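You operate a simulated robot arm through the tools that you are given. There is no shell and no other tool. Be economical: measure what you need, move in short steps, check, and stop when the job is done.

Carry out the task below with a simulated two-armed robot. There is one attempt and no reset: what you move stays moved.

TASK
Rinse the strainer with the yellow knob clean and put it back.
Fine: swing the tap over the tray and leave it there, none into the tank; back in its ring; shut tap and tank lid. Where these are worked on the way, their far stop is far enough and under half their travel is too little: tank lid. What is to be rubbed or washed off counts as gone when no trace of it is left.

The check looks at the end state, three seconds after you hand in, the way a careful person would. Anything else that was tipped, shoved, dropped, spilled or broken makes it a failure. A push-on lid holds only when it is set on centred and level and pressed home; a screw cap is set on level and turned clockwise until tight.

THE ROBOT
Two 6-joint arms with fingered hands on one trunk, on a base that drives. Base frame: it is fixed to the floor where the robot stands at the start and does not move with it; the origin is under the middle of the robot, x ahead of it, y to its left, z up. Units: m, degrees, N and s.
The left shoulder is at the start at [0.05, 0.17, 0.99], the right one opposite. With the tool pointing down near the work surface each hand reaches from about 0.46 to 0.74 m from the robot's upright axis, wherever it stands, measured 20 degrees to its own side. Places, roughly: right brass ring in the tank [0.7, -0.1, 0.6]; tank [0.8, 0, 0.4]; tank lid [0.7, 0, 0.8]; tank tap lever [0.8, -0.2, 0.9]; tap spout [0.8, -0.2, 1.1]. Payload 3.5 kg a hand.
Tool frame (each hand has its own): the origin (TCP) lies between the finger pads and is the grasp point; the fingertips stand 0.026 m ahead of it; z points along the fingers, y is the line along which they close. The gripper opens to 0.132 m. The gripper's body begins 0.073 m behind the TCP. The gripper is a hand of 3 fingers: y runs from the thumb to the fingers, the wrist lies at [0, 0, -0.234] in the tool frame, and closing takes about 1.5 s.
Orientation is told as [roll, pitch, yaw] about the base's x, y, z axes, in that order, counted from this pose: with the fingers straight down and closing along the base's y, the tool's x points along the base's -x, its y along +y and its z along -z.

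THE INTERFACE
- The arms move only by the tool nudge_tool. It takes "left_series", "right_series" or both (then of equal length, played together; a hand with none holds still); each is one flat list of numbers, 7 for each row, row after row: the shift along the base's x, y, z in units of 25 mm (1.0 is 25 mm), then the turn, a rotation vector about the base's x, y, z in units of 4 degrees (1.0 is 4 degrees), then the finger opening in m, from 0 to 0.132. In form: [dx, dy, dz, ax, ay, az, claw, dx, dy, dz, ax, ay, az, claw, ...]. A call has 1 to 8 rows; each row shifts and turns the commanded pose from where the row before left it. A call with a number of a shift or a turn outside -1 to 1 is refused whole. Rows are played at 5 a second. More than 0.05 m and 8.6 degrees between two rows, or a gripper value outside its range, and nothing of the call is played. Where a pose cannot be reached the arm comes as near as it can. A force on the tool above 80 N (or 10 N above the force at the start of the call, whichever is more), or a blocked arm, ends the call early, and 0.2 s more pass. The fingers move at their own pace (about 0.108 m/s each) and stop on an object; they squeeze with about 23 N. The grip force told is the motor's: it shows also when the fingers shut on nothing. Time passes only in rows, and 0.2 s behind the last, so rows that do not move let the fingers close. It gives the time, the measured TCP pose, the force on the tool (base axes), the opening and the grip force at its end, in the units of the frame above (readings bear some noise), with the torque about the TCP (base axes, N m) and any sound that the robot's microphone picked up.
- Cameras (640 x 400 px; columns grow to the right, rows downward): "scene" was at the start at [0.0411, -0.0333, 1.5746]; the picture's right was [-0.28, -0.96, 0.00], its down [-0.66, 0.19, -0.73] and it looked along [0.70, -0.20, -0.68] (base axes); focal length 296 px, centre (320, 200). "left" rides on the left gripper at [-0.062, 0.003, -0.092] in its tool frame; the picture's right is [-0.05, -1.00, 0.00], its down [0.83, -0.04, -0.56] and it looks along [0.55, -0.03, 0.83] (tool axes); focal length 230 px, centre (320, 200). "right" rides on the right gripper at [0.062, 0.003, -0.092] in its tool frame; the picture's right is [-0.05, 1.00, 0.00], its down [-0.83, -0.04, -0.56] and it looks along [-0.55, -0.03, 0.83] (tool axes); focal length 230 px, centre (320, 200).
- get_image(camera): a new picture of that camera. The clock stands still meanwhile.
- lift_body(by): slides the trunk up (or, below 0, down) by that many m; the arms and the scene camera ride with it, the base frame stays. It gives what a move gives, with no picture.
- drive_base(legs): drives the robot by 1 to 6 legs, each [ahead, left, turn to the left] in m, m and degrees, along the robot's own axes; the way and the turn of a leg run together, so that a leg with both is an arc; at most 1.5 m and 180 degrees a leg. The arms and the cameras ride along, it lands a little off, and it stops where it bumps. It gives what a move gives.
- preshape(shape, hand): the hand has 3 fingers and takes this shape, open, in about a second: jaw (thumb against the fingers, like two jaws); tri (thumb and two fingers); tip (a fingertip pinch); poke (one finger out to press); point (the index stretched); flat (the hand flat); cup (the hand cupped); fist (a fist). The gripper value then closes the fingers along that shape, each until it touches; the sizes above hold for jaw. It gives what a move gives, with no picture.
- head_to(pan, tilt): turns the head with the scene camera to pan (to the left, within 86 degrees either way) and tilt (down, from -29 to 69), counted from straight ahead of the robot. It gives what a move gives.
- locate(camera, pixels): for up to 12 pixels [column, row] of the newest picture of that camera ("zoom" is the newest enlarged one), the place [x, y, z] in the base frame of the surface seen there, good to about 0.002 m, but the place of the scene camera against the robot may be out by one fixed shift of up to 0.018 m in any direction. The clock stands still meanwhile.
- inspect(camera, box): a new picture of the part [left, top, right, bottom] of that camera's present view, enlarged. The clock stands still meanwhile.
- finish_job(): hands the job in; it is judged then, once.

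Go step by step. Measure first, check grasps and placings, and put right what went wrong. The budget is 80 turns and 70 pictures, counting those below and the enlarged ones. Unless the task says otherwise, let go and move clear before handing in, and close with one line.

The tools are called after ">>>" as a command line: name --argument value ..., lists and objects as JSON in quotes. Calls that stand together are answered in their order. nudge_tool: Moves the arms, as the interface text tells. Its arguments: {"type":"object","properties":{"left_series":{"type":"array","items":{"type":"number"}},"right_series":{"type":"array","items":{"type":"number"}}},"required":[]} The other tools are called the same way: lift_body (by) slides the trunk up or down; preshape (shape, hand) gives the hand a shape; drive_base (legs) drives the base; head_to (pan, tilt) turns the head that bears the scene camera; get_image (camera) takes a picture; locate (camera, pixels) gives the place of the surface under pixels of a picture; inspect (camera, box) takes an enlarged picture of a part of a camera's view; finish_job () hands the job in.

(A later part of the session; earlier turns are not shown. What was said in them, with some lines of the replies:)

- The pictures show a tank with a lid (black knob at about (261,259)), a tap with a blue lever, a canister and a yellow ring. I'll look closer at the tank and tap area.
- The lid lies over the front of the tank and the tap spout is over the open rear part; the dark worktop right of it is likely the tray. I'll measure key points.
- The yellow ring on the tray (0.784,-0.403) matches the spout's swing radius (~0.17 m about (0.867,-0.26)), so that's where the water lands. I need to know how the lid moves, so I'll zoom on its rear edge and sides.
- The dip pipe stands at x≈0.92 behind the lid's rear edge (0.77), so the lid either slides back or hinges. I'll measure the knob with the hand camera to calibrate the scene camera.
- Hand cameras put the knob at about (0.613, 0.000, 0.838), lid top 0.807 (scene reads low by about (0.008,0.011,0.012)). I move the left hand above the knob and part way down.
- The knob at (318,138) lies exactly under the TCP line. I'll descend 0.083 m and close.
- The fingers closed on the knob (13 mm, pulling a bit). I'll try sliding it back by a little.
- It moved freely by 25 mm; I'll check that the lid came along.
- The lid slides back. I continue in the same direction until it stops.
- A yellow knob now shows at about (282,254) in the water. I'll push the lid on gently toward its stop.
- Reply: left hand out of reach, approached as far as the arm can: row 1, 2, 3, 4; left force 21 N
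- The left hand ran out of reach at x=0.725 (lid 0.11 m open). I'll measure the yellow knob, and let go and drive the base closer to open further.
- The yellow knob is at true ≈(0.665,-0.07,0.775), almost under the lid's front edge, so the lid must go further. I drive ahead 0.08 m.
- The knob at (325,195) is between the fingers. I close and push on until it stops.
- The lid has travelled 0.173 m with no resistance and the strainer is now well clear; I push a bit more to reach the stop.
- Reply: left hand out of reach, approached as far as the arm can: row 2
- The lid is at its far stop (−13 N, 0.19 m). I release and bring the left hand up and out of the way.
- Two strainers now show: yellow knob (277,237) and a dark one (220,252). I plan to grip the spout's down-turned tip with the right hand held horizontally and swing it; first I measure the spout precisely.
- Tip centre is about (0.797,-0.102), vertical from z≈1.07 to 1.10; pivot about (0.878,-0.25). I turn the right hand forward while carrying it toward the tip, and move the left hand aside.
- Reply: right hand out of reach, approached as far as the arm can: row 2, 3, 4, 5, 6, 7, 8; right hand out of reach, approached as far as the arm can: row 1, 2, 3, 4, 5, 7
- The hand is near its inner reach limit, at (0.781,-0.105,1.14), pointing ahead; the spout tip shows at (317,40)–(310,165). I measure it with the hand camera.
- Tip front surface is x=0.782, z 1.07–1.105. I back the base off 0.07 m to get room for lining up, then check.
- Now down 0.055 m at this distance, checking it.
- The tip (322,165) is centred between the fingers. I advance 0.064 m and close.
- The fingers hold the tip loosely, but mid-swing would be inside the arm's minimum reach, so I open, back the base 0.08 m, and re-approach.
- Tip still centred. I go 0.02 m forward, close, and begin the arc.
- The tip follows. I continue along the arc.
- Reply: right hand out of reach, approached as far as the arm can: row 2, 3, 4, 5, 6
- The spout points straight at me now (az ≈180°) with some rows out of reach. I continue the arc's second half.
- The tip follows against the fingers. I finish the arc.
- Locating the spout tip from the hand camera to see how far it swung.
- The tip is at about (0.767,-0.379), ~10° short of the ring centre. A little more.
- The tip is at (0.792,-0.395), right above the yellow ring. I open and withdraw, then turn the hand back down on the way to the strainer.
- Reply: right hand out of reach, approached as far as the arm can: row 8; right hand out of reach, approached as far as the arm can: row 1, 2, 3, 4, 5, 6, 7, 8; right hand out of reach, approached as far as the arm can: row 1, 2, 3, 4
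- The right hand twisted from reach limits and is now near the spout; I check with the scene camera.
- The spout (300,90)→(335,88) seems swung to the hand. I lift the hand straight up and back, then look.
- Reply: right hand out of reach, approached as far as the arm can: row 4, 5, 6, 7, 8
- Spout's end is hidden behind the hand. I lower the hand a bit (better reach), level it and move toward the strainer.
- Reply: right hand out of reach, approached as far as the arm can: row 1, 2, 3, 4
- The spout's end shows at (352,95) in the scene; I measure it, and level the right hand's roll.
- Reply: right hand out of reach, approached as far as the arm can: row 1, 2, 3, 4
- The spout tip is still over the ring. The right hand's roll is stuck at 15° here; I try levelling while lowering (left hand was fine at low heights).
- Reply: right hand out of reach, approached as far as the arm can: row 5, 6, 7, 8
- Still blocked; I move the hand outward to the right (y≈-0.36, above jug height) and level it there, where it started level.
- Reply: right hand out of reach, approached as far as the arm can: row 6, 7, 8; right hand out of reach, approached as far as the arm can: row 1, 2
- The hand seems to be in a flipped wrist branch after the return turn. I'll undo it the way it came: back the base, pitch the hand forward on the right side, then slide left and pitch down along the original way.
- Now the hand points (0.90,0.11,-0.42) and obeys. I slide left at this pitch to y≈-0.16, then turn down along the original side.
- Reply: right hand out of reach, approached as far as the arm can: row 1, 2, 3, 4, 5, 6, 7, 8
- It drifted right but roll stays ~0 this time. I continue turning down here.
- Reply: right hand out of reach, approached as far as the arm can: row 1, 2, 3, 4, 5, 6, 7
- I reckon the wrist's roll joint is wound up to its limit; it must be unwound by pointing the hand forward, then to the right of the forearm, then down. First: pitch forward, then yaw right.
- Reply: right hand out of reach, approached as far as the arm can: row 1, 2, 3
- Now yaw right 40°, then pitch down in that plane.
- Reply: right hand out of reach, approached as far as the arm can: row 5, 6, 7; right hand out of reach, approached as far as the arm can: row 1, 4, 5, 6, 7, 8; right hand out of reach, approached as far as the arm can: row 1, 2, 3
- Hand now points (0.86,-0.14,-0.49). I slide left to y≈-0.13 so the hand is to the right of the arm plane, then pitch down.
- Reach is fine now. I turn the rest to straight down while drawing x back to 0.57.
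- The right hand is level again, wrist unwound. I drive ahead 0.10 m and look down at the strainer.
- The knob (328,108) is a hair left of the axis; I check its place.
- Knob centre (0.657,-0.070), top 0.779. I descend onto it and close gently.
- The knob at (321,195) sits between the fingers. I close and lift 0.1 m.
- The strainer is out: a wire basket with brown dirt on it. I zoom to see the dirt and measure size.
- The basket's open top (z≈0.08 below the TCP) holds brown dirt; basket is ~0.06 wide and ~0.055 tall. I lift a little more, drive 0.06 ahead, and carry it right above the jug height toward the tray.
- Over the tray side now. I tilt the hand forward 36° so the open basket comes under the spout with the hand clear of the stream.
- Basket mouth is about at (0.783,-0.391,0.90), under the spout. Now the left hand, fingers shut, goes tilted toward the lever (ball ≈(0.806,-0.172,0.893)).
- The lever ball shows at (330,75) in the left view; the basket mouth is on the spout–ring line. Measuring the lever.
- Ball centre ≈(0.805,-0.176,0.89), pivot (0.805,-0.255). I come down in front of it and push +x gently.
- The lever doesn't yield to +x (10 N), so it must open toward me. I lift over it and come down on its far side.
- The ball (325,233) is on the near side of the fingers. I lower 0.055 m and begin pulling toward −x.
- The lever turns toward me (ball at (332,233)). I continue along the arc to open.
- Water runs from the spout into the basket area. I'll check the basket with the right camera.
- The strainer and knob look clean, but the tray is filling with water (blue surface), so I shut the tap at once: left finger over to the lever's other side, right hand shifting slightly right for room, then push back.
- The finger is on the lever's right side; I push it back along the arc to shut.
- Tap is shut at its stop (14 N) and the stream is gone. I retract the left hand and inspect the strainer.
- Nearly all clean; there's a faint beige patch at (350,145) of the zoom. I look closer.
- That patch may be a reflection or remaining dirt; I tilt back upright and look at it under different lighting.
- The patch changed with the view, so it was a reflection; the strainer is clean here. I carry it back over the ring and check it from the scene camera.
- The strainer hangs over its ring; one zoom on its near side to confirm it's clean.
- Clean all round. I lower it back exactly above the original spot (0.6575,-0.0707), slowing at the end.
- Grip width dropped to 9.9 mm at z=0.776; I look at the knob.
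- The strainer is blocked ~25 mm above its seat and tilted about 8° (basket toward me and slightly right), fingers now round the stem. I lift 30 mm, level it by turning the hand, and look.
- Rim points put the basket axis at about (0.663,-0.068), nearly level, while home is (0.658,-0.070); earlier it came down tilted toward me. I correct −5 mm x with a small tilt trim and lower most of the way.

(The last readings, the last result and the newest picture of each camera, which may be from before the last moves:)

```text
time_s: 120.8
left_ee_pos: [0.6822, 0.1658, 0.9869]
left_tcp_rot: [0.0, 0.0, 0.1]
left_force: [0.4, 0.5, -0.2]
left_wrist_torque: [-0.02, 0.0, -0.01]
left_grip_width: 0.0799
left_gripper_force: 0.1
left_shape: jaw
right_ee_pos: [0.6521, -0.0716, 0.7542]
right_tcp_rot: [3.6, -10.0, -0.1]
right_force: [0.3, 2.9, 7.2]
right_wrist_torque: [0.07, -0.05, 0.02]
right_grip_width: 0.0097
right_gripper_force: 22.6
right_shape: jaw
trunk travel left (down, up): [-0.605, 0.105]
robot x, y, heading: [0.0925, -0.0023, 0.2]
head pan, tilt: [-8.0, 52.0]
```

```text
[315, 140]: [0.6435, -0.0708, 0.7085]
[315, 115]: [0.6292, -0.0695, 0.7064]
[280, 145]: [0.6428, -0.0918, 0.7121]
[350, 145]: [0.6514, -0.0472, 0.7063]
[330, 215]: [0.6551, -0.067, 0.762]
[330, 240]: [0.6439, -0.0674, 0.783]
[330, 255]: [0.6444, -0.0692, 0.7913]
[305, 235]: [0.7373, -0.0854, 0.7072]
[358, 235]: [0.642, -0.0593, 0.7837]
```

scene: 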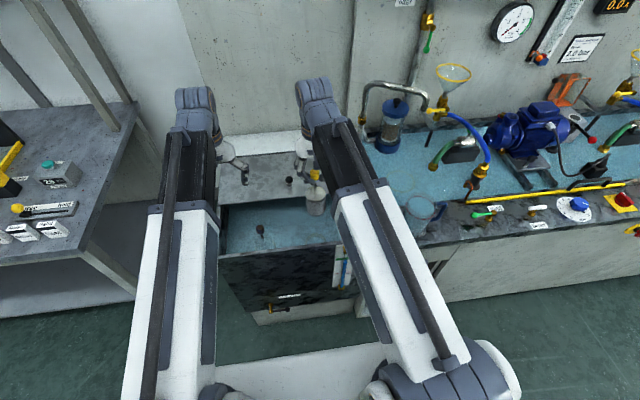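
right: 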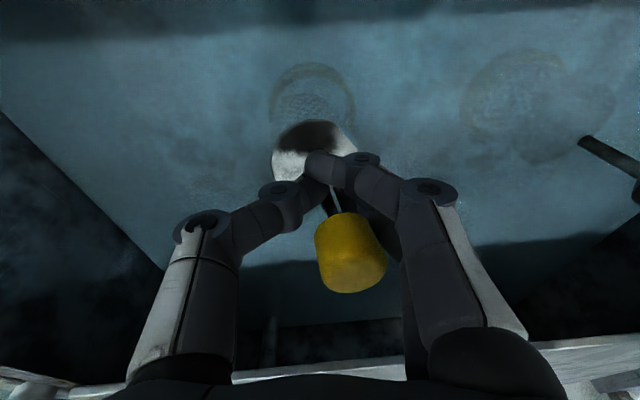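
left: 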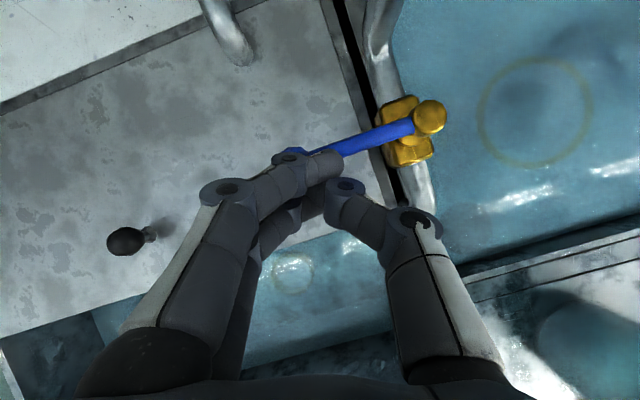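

It met the ring's edge again, and the strainer now leans (knob toward +y). Re-working the first pictures, the home flange/ring centre is about (0.653,-0.0705), so x was ~5 mm off. I lift clear, level again and measure.

>>> nudge_tool --right_series '[0, 0, 0.6, 0, 0, 0, 0, 0, 0, 0.6, 0.7, 0, 0, 0, 0, 0, 0.4, 0.7, 0, 0, 0, 0, 0, 0, 0.5, 0, 0, 0, 0, 0, 0, 0, 0, 0, 0]'

>>> get_image --camera "right"

>>> locate --camera "right" --pixels '[[275, 140], [280, 140], [350, 140], [354, 140], [315, 112], [315, 118], [345, 225], [345, 270], [318, 245], [375, 245], [345, 250], [300, 160]]'

```text
time_s: 122.0
left_ee_pos: [0.6827, 0.1664, 0.9872]
left_tcp_rot: [0.1, 0.1, 0.0]
left_force: [-0.3, -0.3, -1.5]
left_wrist_torque: [-0.01, -0.03, 0.01]
left_grip_width: 0.0802
left_gripper_force: 0.0
left_shape: jaw
right_ee_pos: [0.6511, -0.0736, 0.794]
right_tcp_rot: [11.4, -9.9, -1.5]
right_force: [-0.3, -0.3, -2.0]
right_wrist_torque: [-0.01, 0.04, -0.01]
right_grip_width: 0.0091
right_gripper_force: 23.2
right_shape: jaw
trunk travel left (down, up): [-0.605, 0.105]
robot x, y, heading: [0.0922, 0.0013, -0.1]
head pan, tilt: [-8.0, 52.0]
```

```text
3 pictures are left
```

right: 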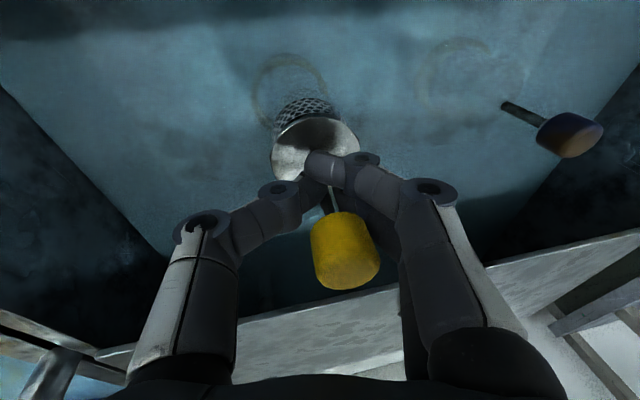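

```text
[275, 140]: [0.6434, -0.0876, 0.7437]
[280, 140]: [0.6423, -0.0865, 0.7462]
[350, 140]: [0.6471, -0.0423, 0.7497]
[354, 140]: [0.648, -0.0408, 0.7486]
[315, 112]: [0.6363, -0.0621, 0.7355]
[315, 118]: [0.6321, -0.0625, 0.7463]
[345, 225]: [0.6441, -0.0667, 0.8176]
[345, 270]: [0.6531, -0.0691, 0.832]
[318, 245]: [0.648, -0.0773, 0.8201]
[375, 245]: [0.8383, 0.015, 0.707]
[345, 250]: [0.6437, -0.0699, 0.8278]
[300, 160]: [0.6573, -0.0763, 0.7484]
```

Fitting the rim gives flange centre ≈(0.659,-0.065), leaning 4° (top toward me) and 2.7° (top right); ring centre ≈(0.654,-0.070). I level, shift, and lower in small steps while watching the force.

>>> nudge_tool --right_series '[-0.08, -0.12, 0, -0.65, 1, 0, 0, 0, 0, -0.5, 0, 0, 0, 0, 0, 0, -0.5, 0, 0, 0, 0, 0, 0, 0, 0, 0, 0, 0]'

>>> nudge_tool --right_series '[0, 0, -0.2, 0, 0, 0, 0]'

>>> nudge_tool --right_series '[0, 0, -0.2, 0, 0, 0, 0]'

>>> nudge_tool --right_series '[0, 0, -0.2, 0, 0, 0, 0]'

```text
time_s: 123.0
left_ee_pos: [0.6821, 0.1658, 0.9858]
left_tcp_rot: [0.0, 0.0, 0.0]
left_force: [0.0, -1.0, 0.0]
left_wrist_torque: [0.02, -0.02, 0.01]
left_grip_width: 0.0798
left_gripper_force: 0.1
left_shape: jaw
right_ee_pos: [0.651, -0.0748, 0.7691]
right_tcp_rot: [8.7, -5.9, -1.1]
right_force: [0.8, 0.1, -1.8]
right_wrist_torque: [0.03, 0.01, 0.0]
right_grip_width: 0.0093
right_gripper_force: 23.3
right_shape: jaw
trunk travel left (down, up): [-0.605, 0.105]
robot x, y, heading: [0.0959, 0.0001, 0.1]
head pan, tilt: [-8.0, 52.0]
```

```text
time_s: 123.3
left_ee_pos: [0.6829, 0.1657, 0.9861]
left_tcp_rot: [-0.1, 0.0, 0.0]
left_force: [0.5, 0.3, 0.2]
left_wrist_torque: [0.01, 0.05, 0.0]
left_grip_width: 0.0798
left_gripper_force: 0.1
left_shape: jaw
right_ee_pos: [0.65, -0.076, 0.7638]
right_tcp_rot: [8.7, -5.9, -1.0]
right_force: [-0.2, 1.3, -2.6]
right_wrist_torque: [-0.05, -0.04, 0.02]
right_grip_width: 0.0089
right_gripper_force: 22.9
right_shape: jaw
trunk travel left (down, up): [-0.605, 0.105]
robot x, y, heading: [0.09, 0.0022, 0.1]
head pan, tilt: [-8.0, 52.0]
```

```text
time_s: 123.8
left_ee_pos: [0.6821, 0.1666, 0.9864]
left_tcp_rot: [0.0, -0.1, 0.0]
left_force: [-0.1, 0.3, 0.6]
left_wrist_torque: [-0.01, 0.03, 0.04]
left_grip_width: 0.0797
left_gripper_force: 0.0
left_shape: jaw
right_ee_pos: [0.6499, -0.0749, 0.7589]
right_tcp_rot: [8.8, -5.9, -1.1]
right_force: [0.0, 0.0, -2.4]
right_wrist_torque: [-0.01, 0.02, 0.0]
right_grip_width: 0.0094
right_gripper_force: 22.9
right_shape: jaw
trunk travel left (down, up): [-0.605, 0.105]
robot x, y, heading: [0.0913, 0.0003, -0.0]
head pan, tilt: [-8.0, 52.0]
```

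```text
time_s: 124.2
left_ee_pos: [0.6822, 0.1652, 0.9866]
left_tcp_rot: [0.0, -0.1, 0.1]
left_force: [-0.1, -0.6, -1.0]
left_wrist_torque: [0.04, -0.01, 0.04]
left_grip_width: 0.08
left_gripper_force: 0.0
left_shape: jaw
right_ee_pos: [0.6496, -0.0759, 0.7541]
right_tcp_rot: [8.7, -5.9, -1.1]
right_force: [0.2, 0.2, -1.7]
right_wrist_torque: [-0.02, 0.0, -0.01]
right_grip_width: 0.0093
right_gripper_force: 23.2
right_shape: jaw
trunk travel left (down, up): [-0.605, 0.105]
robot x, y, heading: [0.0932, 0.0007, 0.0]
head pan, tilt: [-8.0, 52.0]
```

No contact force yet and already lower than where it was blocked before. I continue.

>>> nudge_tool --right_series '[0, 0, -0.2, 0, 0, 0, 0]'

>>> nudge_tool --right_series '[0, 0, -0.2, 0, 0, 0, 0]'

>>> nudge_tool --right_series '[0, 0, -0.15, 0, 0, 0, 0]'

```text
time_s: 124.5
left_ee_pos: [0.6836, 0.1666, 0.9865]
left_tcp_rot: [0.0, 0.0, 0.0]
left_force: [0.0, -0.6, 0.5]
left_wrist_torque: [0.02, 0.02, 0.0]
left_grip_width: 0.0798
left_gripper_force: 0.0
left_shape: jaw
right_ee_pos: [0.6503, -0.0765, 0.749]
right_tcp_rot: [8.7, -5.9, -1.1]
right_force: [0.9, 1.0, -1.3]
right_wrist_torque: [-0.01, -0.03, 0.02]
right_grip_width: 0.0091
right_gripper_force: 23.0
right_shape: jaw
trunk travel left (down, up): [-0.605, 0.105]
robot x, y, heading: [0.0897, 0.0022, -0.0]
head pan, tilt: [-8.0, 52.0]
```

```text
time_s: 125.0
left_ee_pos: [0.6829, 0.1659, 0.9862]
left_tcp_rot: [0.1, -0.1, -0.1]
left_force: [0.4, -0.2, -0.1]
left_wrist_torque: [0.01, 0.02, 0.0]
left_grip_width: 0.0798
left_gripper_force: 0.2
left_shape: jaw
right_ee_pos: [0.6499, -0.0762, 0.7442]
right_tcp_rot: [8.7, -5.9, -1.1]
right_force: [-0.2, -0.7, -1.3]
right_wrist_torque: [0.0, 0.03, 0.02]
right_grip_width: 0.0092
right_gripper_force: 22.3
right_shape: jaw
trunk travel left (down, up): [-0.605, 0.105]
robot x, y, heading: [0.0881, 0.0007, -0.0]
head pan, tilt: [-8.0, 52.0]
```

```text
time_s: 125.3
left_ee_pos: [0.6824, 0.166, 0.9871]
left_tcp_rot: [0.0, 0.0, 0.0]
left_force: [-0.5, 0.2, 0.6]
left_wrist_torque: [0.0, 0.0, 0.02]
left_grip_width: 0.08
left_gripper_force: 0.1
left_shape: jaw
right_ee_pos: [0.6498, -0.0751, 0.7411]
right_tcp_rot: [8.7, -5.9, -1.2]
right_force: [1.0, 0.5, -1.8]
right_wrist_torque: [-0.04, 0.01, 0.01]
right_grip_width: 0.0091
right_gripper_force: 22.9
right_shape: jaw
trunk travel left (down, up): [-0.605, 0.105]
robot x, y, heading: [0.0941, 0.0009, 0.1]
head pan, tilt: [-8.0, 52.0]
```

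At the seated height with no resistance; a few more millimetres to feel the seat.

>>> nudge_tool --right_series '[0, 0, -0.15, 0, 0, 0, 0]'

>>> nudge_tool --right_series '[0, 0, -0.15, 0, 0, 0, 0, 0, 0, 0, 0, 0, 0, 0]'

>>> get_image --camera "right"

>>> locate --camera "right" --pixels '[[345, 225], [345, 240], [345, 255], [345, 270], [345, 280], [320, 250], [370, 250], [315, 120], [315, 140], [300, 160]]'

```text
time_s: 125.8
left_ee_pos: [0.6823, 0.1669, 0.9861]
left_tcp_rot: [-0.1, 0.0, 0.0]
left_force: [0.0, -0.7, 0.3]
left_wrist_torque: [0.02, 0.01, 0.01]
left_grip_width: 0.0801
left_gripper_force: 0.0
left_shape: jaw
right_ee_pos: [0.6504, -0.0748, 0.7383]
right_tcp_rot: [8.7, -6.0, -1.1]
right_force: [1.9, -0.6, 3.4]
right_wrist_torque: [-0.01, -0.03, -0.02]
right_grip_width: 0.0094
right_gripper_force: 23.0
right_shape: jaw
trunk travel left (down, up): [-0.605, 0.105]
robot x, y, heading: [0.0946, 0.0021, 0.1]
head pan, tilt: [-8.0, 52.0]
```

```text
time_s: 126.3
left_ee_pos: [0.6824, 0.1662, 0.987]
left_tcp_rot: [0.0, 0.1, 0.0]
left_force: [-0.9, 0.4, 0.7]
left_wrist_torque: [-0.02, -0.03, 0.02]
left_grip_width: 0.08
left_gripper_force: 0.0
left_shape: jaw
right_ee_pos: [0.6502, -0.0749, 0.7337]
right_tcp_rot: [8.7, -6.1, -1.2]
right_force: [4.6, -1.8, 14.3]
right_wrist_torque: [0.07, -0.21, -0.05]
right_grip_width: 0.0103
right_gripper_force: 22.9
right_shape: jaw
trunk travel left (down, up): [-0.605, 0.105]
robot x, y, heading: [0.0957, -0.0, 0.0]
head pan, tilt: [-8.0, 52.0]
```

```text
2 pictures are left
```

right: 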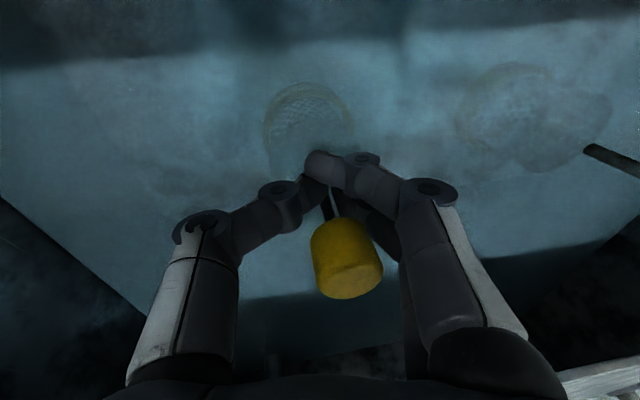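

```text
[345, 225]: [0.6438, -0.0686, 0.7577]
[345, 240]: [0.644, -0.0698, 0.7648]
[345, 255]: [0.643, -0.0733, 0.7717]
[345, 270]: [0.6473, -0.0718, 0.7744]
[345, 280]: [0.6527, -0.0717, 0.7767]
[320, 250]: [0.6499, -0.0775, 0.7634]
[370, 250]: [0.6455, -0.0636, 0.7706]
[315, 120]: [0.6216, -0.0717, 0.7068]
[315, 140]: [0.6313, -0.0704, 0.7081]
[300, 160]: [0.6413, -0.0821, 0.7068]
```

Seated: contact at z≈0.738, knob top 0.777 as at the start, flange under water. I open, rise clear and level the hand.

>>> nudge_tool --right_series '[0, 0, 0, 0, 0, 0, 0.03, 0, 0, 0, 0, 0, 0, 0.08, 0, 0, 0, 0, 0, 0, 0.08, 0, 0, 0.6, 0, 0, 0, 0.08, 0, 0, 1, 0, 0, 0, 0.08, 0, 0, 1, 0, 0, 0, 0.08, 0, 0, 1, -1, 0.7, 0.2, 0.08, 0, 0, 1, -1, 0.7, 0, 0.08]'

>>> nudge_tool --right_series '[0, 0, 1, 0, 0, 0, 0.08, 0, 0, 1, 0, 0, 0, 0.08, 0, 0, 1, 0, 0, 0, 0.08, -0.5, -0.4, 0.5, 0, 0, 0, 0.08, -0.5, -0.6, 0, 0, 0, 0, 0.08, 0, -0.8, 0, 0, 0, 0, 0.08]'

>>> get_image --camera "right"

>>> locate --camera "right" --pixels '[[320, 130], [340, 120], [360, 120], [380, 120], [340, 100], [300, 190], [420, 190]]'

```text
time_s: 128.2
left_ee_pos: [0.683, 0.1663, 0.9863]
left_tcp_rot: [0.0, 0.1, 0.1]
left_force: [-0.1, 1.4, -0.8]
left_wrist_torque: [0.0, 0.03, 0.01]
left_grip_width: 0.0798
left_gripper_force: 0.1
left_shape: jaw
right_ee_pos: [0.651, -0.0758, 0.8485]
right_tcp_rot: [0.7, -0.4, 0.1]
right_force: [-0.1, 0.6, -0.2]
right_wrist_torque: [0.0, -0.03, 0.0]
right_grip_width: 0.0796
right_gripper_force: 0.1
right_shape: jaw
trunk travel left (down, up): [-0.605, 0.105]
robot x, y, heading: [0.0895, -0.0003, -0.1]
head pan, tilt: [-8.0, 52.0]
```

```text
time_s: 129.6
left_ee_pos: [0.6837, 0.1665, 0.9862]
left_tcp_rot: [-0.1, 0.0, 0.0]
left_force: [-0.9, -0.3, -0.2]
left_wrist_torque: [0.04, 0.03, 0.0]
left_grip_width: 0.0799
left_gripper_force: 0.0
left_shape: jaw
right_ee_pos: [0.624, -0.121, 0.9372]
right_tcp_rot: [0.6, -0.3, 0.1]
right_force: [-0.3, -0.2, 0.7]
right_wrist_torque: [0.02, 0.03, -0.02]
right_grip_width: 0.0794
right_gripper_force: 0.2
right_shape: jaw
trunk travel left (down, up): [-0.605, 0.105]
robot x, y, heading: [0.0874, 0.0016, 0.1]
head pan, tilt: [-8.0, 52.0]
```

```text
1 pictures are left
```

right: 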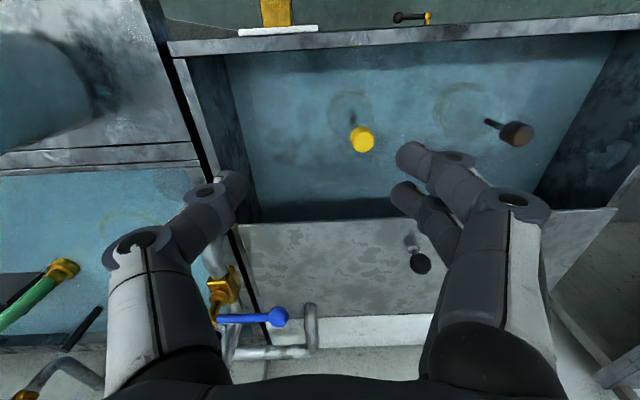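

```text
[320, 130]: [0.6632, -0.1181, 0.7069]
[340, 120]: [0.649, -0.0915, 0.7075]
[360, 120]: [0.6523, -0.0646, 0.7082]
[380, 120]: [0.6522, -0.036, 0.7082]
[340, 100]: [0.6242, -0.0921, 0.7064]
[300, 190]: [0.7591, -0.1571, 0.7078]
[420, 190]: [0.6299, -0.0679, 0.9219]
```

The strainer stands upright in its ring (knob (362,140)). I check knob places, move the right hand aside and bring the left hand over the lid knob.

>>> locate --camera "right" --pixels '[[362, 142], [362, 133], [515, 135], [419, 264], [408, 248], [278, 317]]'

>>> nudge_tool --right_series '[0, -0.8, 0.5, 0, 0, 0, 0.08, 0, -0.8, 0.5, 0, 0, 0, 0.08, 0, -0.8, 0.5, 0, 0, 0, 0.08, 0, -0.8, 0.5, 0, 0, 0, 0.08, 0, -0.8, 0.3, 0, 0, 0, 0.08, 0, -0.8, 0, 0, 0, 0, 0.08]'

>>> nudge_tool --left_series '[0.6, -0.85, 0, 0, 0, 0, 0.08, 0.6, -0.85, 0, 0, 0, 0, 0.08, 0.6, -0.85, 0, 0, 0, 0, 0.08, 0.6, -0.85, 0, 0, 0, 0, 0.08, 0.6, -0.85, -0.5, 0, 0, 0, 0.08, 0.6, -0.85, -0.6, 0, 0, 0, 0.08, 0.6, -0.85, -0.6, 0, 0, 0, 0.08, 0.6, -0.6, -0.6, 0, 0, 0, 0.08]'

```text
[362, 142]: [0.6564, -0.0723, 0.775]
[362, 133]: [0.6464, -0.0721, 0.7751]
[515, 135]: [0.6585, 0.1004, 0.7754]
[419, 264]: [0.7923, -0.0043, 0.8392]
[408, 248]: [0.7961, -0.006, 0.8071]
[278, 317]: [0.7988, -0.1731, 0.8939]
```

```text
time_s: 130.9
left_ee_pos: [0.6831, 0.1646, 0.9866]
left_tcp_rot: [0.0, 0.1, 0.0]
left_force: [0.0, -0.5, -0.1]
left_wrist_torque: [0.02, 0.0, 0.0]
left_grip_width: 0.0796
left_gripper_force: 0.0
left_shape: jaw
right_ee_pos: [0.6245, -0.2405, 0.9924]
right_tcp_rot: [0.6, -0.4, 0.0]
right_force: [0.1, -0.4, -0.5]
right_wrist_torque: [0.01, -0.02, 0.01]
right_grip_width: 0.0796
right_gripper_force: 0.1
right_shape: jaw
trunk travel left (down, up): [-0.605, 0.105]
robot x, y, heading: [0.0909, -0.0006, 0.4]
head pan, tilt: [-8.0, 52.0]
```

```text
time_s: 132.8
left_ee_pos: [0.8042, 0.0017, 0.9277]
left_tcp_rot: [0.0, 0.0, 0.0]
left_force: [0.4, 0.7, 0.4]
left_wrist_torque: [-0.02, 0.01, 0.0]
left_grip_width: 0.08
left_gripper_force: 0.1
left_shape: jaw
right_ee_pos: [0.6256, -0.239, 0.9921]
right_tcp_rot: [0.5, -0.3, 0.1]
right_force: [-0.4, -0.7, -0.2]
right_wrist_torque: [0.05, -0.01, -0.03]
right_grip_width: 0.0795
right_gripper_force: 0.1
right_shape: jaw
trunk travel left (down, up): [-0.605, 0.105]
robot x, y, heading: [0.0897, -0.0028, 0.3]
head pan, tilt: [-8.0, 52.0]
```

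Left hand is above the lid knob (0.80,0.00). Down, close, then pull the lid forward.

>>> nudge_tool --left_series '[0, 0, -0.9, 0, 0, 0, 0.08, 0, 0, -0.9, 0, 0, 0, 0.08, 0, 0, -0.9, 0, 0, 0, 0.08, 0, 0, -0.7, 0, 0, 0, 0.08, 0, 0, 0, 0, 0, 0, 0, 0, 0, 0, 0, 0, 0, 0, 0, 0, 0, 0, 0, 0, 0, 0, 0, 0, 0, 0, 0, 0]'

>>> nudge_tool --left_series '[-0.8, 0, 0, 0, 0, 0, 0, -0.8, 0, 0, 0, 0, 0, 0, -0.8, 0, 0, 0, 0, 0, 0, -0.8, 0, 0, 0, 0, 0, 0, -0.8, 0, 0, 0, 0, 0, 0, -0.8, 0, 0, 0, 0, 0, 0, -0.8, 0, 0, 0, 0, 0, 0, -0.8, 0, 0, 0, 0, 0, 0]'

>>> nudge_tool --left_series '[-0.5, 0, 0, 0, 0, 0, 0, -0.5, 0, 0, 0, 0, 0, 0, -0.3, 0, 0, 0, 0, 0, 0, -0.3, 0, 0, 0, 0, 0, 0]'

```text
time_s: 134.6
left_ee_pos: [0.8032, 0.0016, 0.842]
left_tcp_rot: [0.0, 0.1, 0.0]
left_force: [-0.8, -0.7, -5.5]
left_wrist_torque: [-0.01, 0.0, 0.01]
left_grip_width: 0.0152
left_gripper_force: 22.5
left_shape: jaw
right_ee_pos: [0.6256, -0.24, 0.9922]
right_tcp_rot: [0.6, -0.3, 0.1]
right_force: [0.9, -1.1, 0.1]
right_wrist_torque: [0.03, 0.02, 0.01]
right_grip_width: 0.0792
right_gripper_force: 0.1
right_shape: jaw
trunk travel left (down, up): [-0.605, 0.105]
robot x, y, heading: [0.0906, -0.0014, -0.0]
head pan, tilt: [-8.0, 52.0]
```

```text
time_s: 136.3
left_ee_pos: [0.6419, 0.0031, 0.844]
left_tcp_rot: [0.0, 0.1, -0.1]
left_force: [-0.3, -5.7, -13.6]
left_wrist_torque: [-0.05, 0.0, 0.03]
left_grip_width: 0.0146
left_gripper_force: 22.8
left_shape: jaw
right_ee_pos: [0.6258, -0.2409, 0.9917]
right_tcp_rot: [0.6, -0.3, 0.1]
right_force: [0.6, 0.5, 0.8]
right_wrist_torque: [0.0, -0.01, -0.03]
right_grip_width: 0.0794
right_gripper_force: 0.1
right_shape: jaw
trunk travel left (down, up): [-0.605, 0.105]
robot x, y, heading: [0.0913, 0.0006, 0.0]
head pan, tilt: [-8.0, 52.0]
```

```text
time_s: 137.3
left_ee_pos: [0.612, 0.0028, 0.8426]
left_tcp_rot: [-0.1, -0.6, 0.2]
left_force: [44.0, -4.8, -9.9]
left_wrist_torque: [-0.07, -0.66, 0.16]
left_grip_width: 0.0143
left_gripper_force: 23.1
left_shape: jaw
right_ee_pos: [0.63, -0.2411, 0.9914]
right_tcp_rot: [0.5, -0.1, 0.1]
right_force: [0.4, -0.5, 0.4]
right_wrist_torque: [-0.01, 0.02, 0.01]
right_grip_width: 0.0795
right_gripper_force: 0.1
right_shape: jaw
trunk travel left (down, up): [-0.605, 0.105]
robot x, y, heading: [0.0925, 0.0044, -0.2]
head pan, tilt: [-8.0, 52.0]
```

The lid is at its closed stop (x=0.612, +44 N). I release, lift away, and take a last look.

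>>> nudge_tool --left_series '[0, 0, 0, 0, 0, 0, 0.08, 0, 0, 0, 0, 0, 0, 0.08, 0, 0, 0, 0, 0, 0, 0.08, 0, 0, 0.8, 0, 0, 0, 0.08, 0, 0, 1, 0, 0, 0, 0.08, 0, 0.5, 1, 0, 0, 0, 0.08, 0, 1, 1, 0, 0, 0, 0.08, 0, 1, 1, 0, 0, 0, 0.08]'

>>> nudge_tool --left_series '[0, 1, 0.3, 0, 0, 0, 0.08, 0, 1, 0, 0, 0, 0, 0.08, 0, 1, 0, 0, 0, 0, 0.08, 0, 1, 0, 0, 0, 0, 0.08]' --right_series '[0, -0.6, 0.6, 0, 0, 0, 0.08, 0, -0.6, 0.6, 0, 0, 0, 0.08, 0, -0.6, 0.6, 0, 0, 0, 0.08, 0, -0.6, 0.4, 0, 0, 0, 0.08]'

>>> get_image --camera "scene"

>>> locate --camera "scene" --pixels '[[434, 100], [429, 95], [360, 190], [280, 240], [320, 235]]'

```text
time_s: 139.2
left_ee_pos: [0.6028, 0.0646, 0.9658]
left_tcp_rot: [0.0, 0.0, -0.1]
left_force: [-0.4, 1.1, -0.1]
left_wrist_torque: [-0.02, 0.02, 0.0]
left_grip_width: 0.0795
left_gripper_force: 0.0
left_shape: jaw
right_ee_pos: [0.6248, -0.2396, 0.9926]
right_tcp_rot: [0.6, -0.3, 0.2]
right_force: [-0.6, 0.3, 0.7]
right_wrist_torque: [0.01, 0.0, 0.05]
right_grip_width: 0.0797
right_gripper_force: 0.1
right_shape: jaw
trunk travel left (down, up): [-0.605, 0.105]
robot x, y, heading: [0.0909, -0.002, -0.1]
head pan, tilt: [-8.0, 52.0]
```

```text
time_s: 140.2
left_ee_pos: [0.604, 0.1659, 0.9718]
left_tcp_rot: [-0.1, 0.0, 0.1]
left_force: [-0.5, -0.3, 0.3]
left_wrist_torque: [0.03, 0.0, 0.0]
left_grip_width: 0.0797
left_gripper_force: 0.1
left_shape: jaw
right_ee_pos: [0.6245, -0.3006, 1.0492]
right_tcp_rot: [0.7, -0.3, 0.1]
right_force: [0.0, -0.3, 0.7]
right_wrist_torque: [0.0, -0.01, 0.01]
right_grip_width: 0.0795
right_gripper_force: 0.1
right_shape: jaw
trunk travel left (down, up): [-0.605, 0.105]
robot x, y, heading: [0.0902, -0.0029, 0.0]
head pan, tilt: [-8.0, 52.0]
```

```text
0 pictures are left
```

scene: 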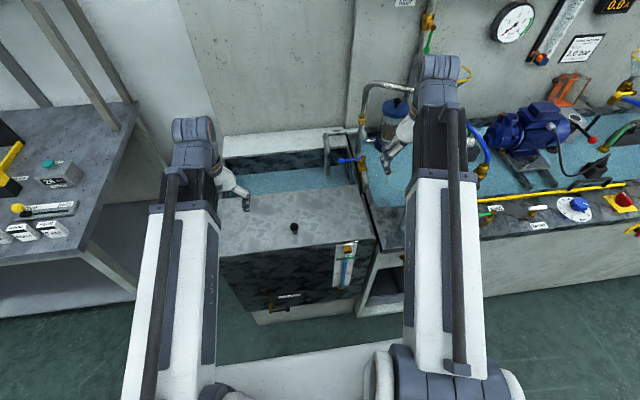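

```text
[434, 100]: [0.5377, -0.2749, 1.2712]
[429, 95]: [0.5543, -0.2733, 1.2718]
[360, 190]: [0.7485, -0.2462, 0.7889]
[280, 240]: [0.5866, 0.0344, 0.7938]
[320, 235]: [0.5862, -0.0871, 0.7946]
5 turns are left
```

The last picture shows the lid shut, the lever back in its closed position with no stream, the spout swung away from the tank toward the tray, and both hands clear. I'm handing in.

>>> finish_job

```text
The job is handed in.
```

I rinsed the strainer with the yellow knob over the tray until I could see no dirt on it and put it back in its ring. The tap is shut with its spout left over the tray, and the tank lid is closed. Some rinse water was still standing in the tray when I last looked. I did not see the underside of the basket.
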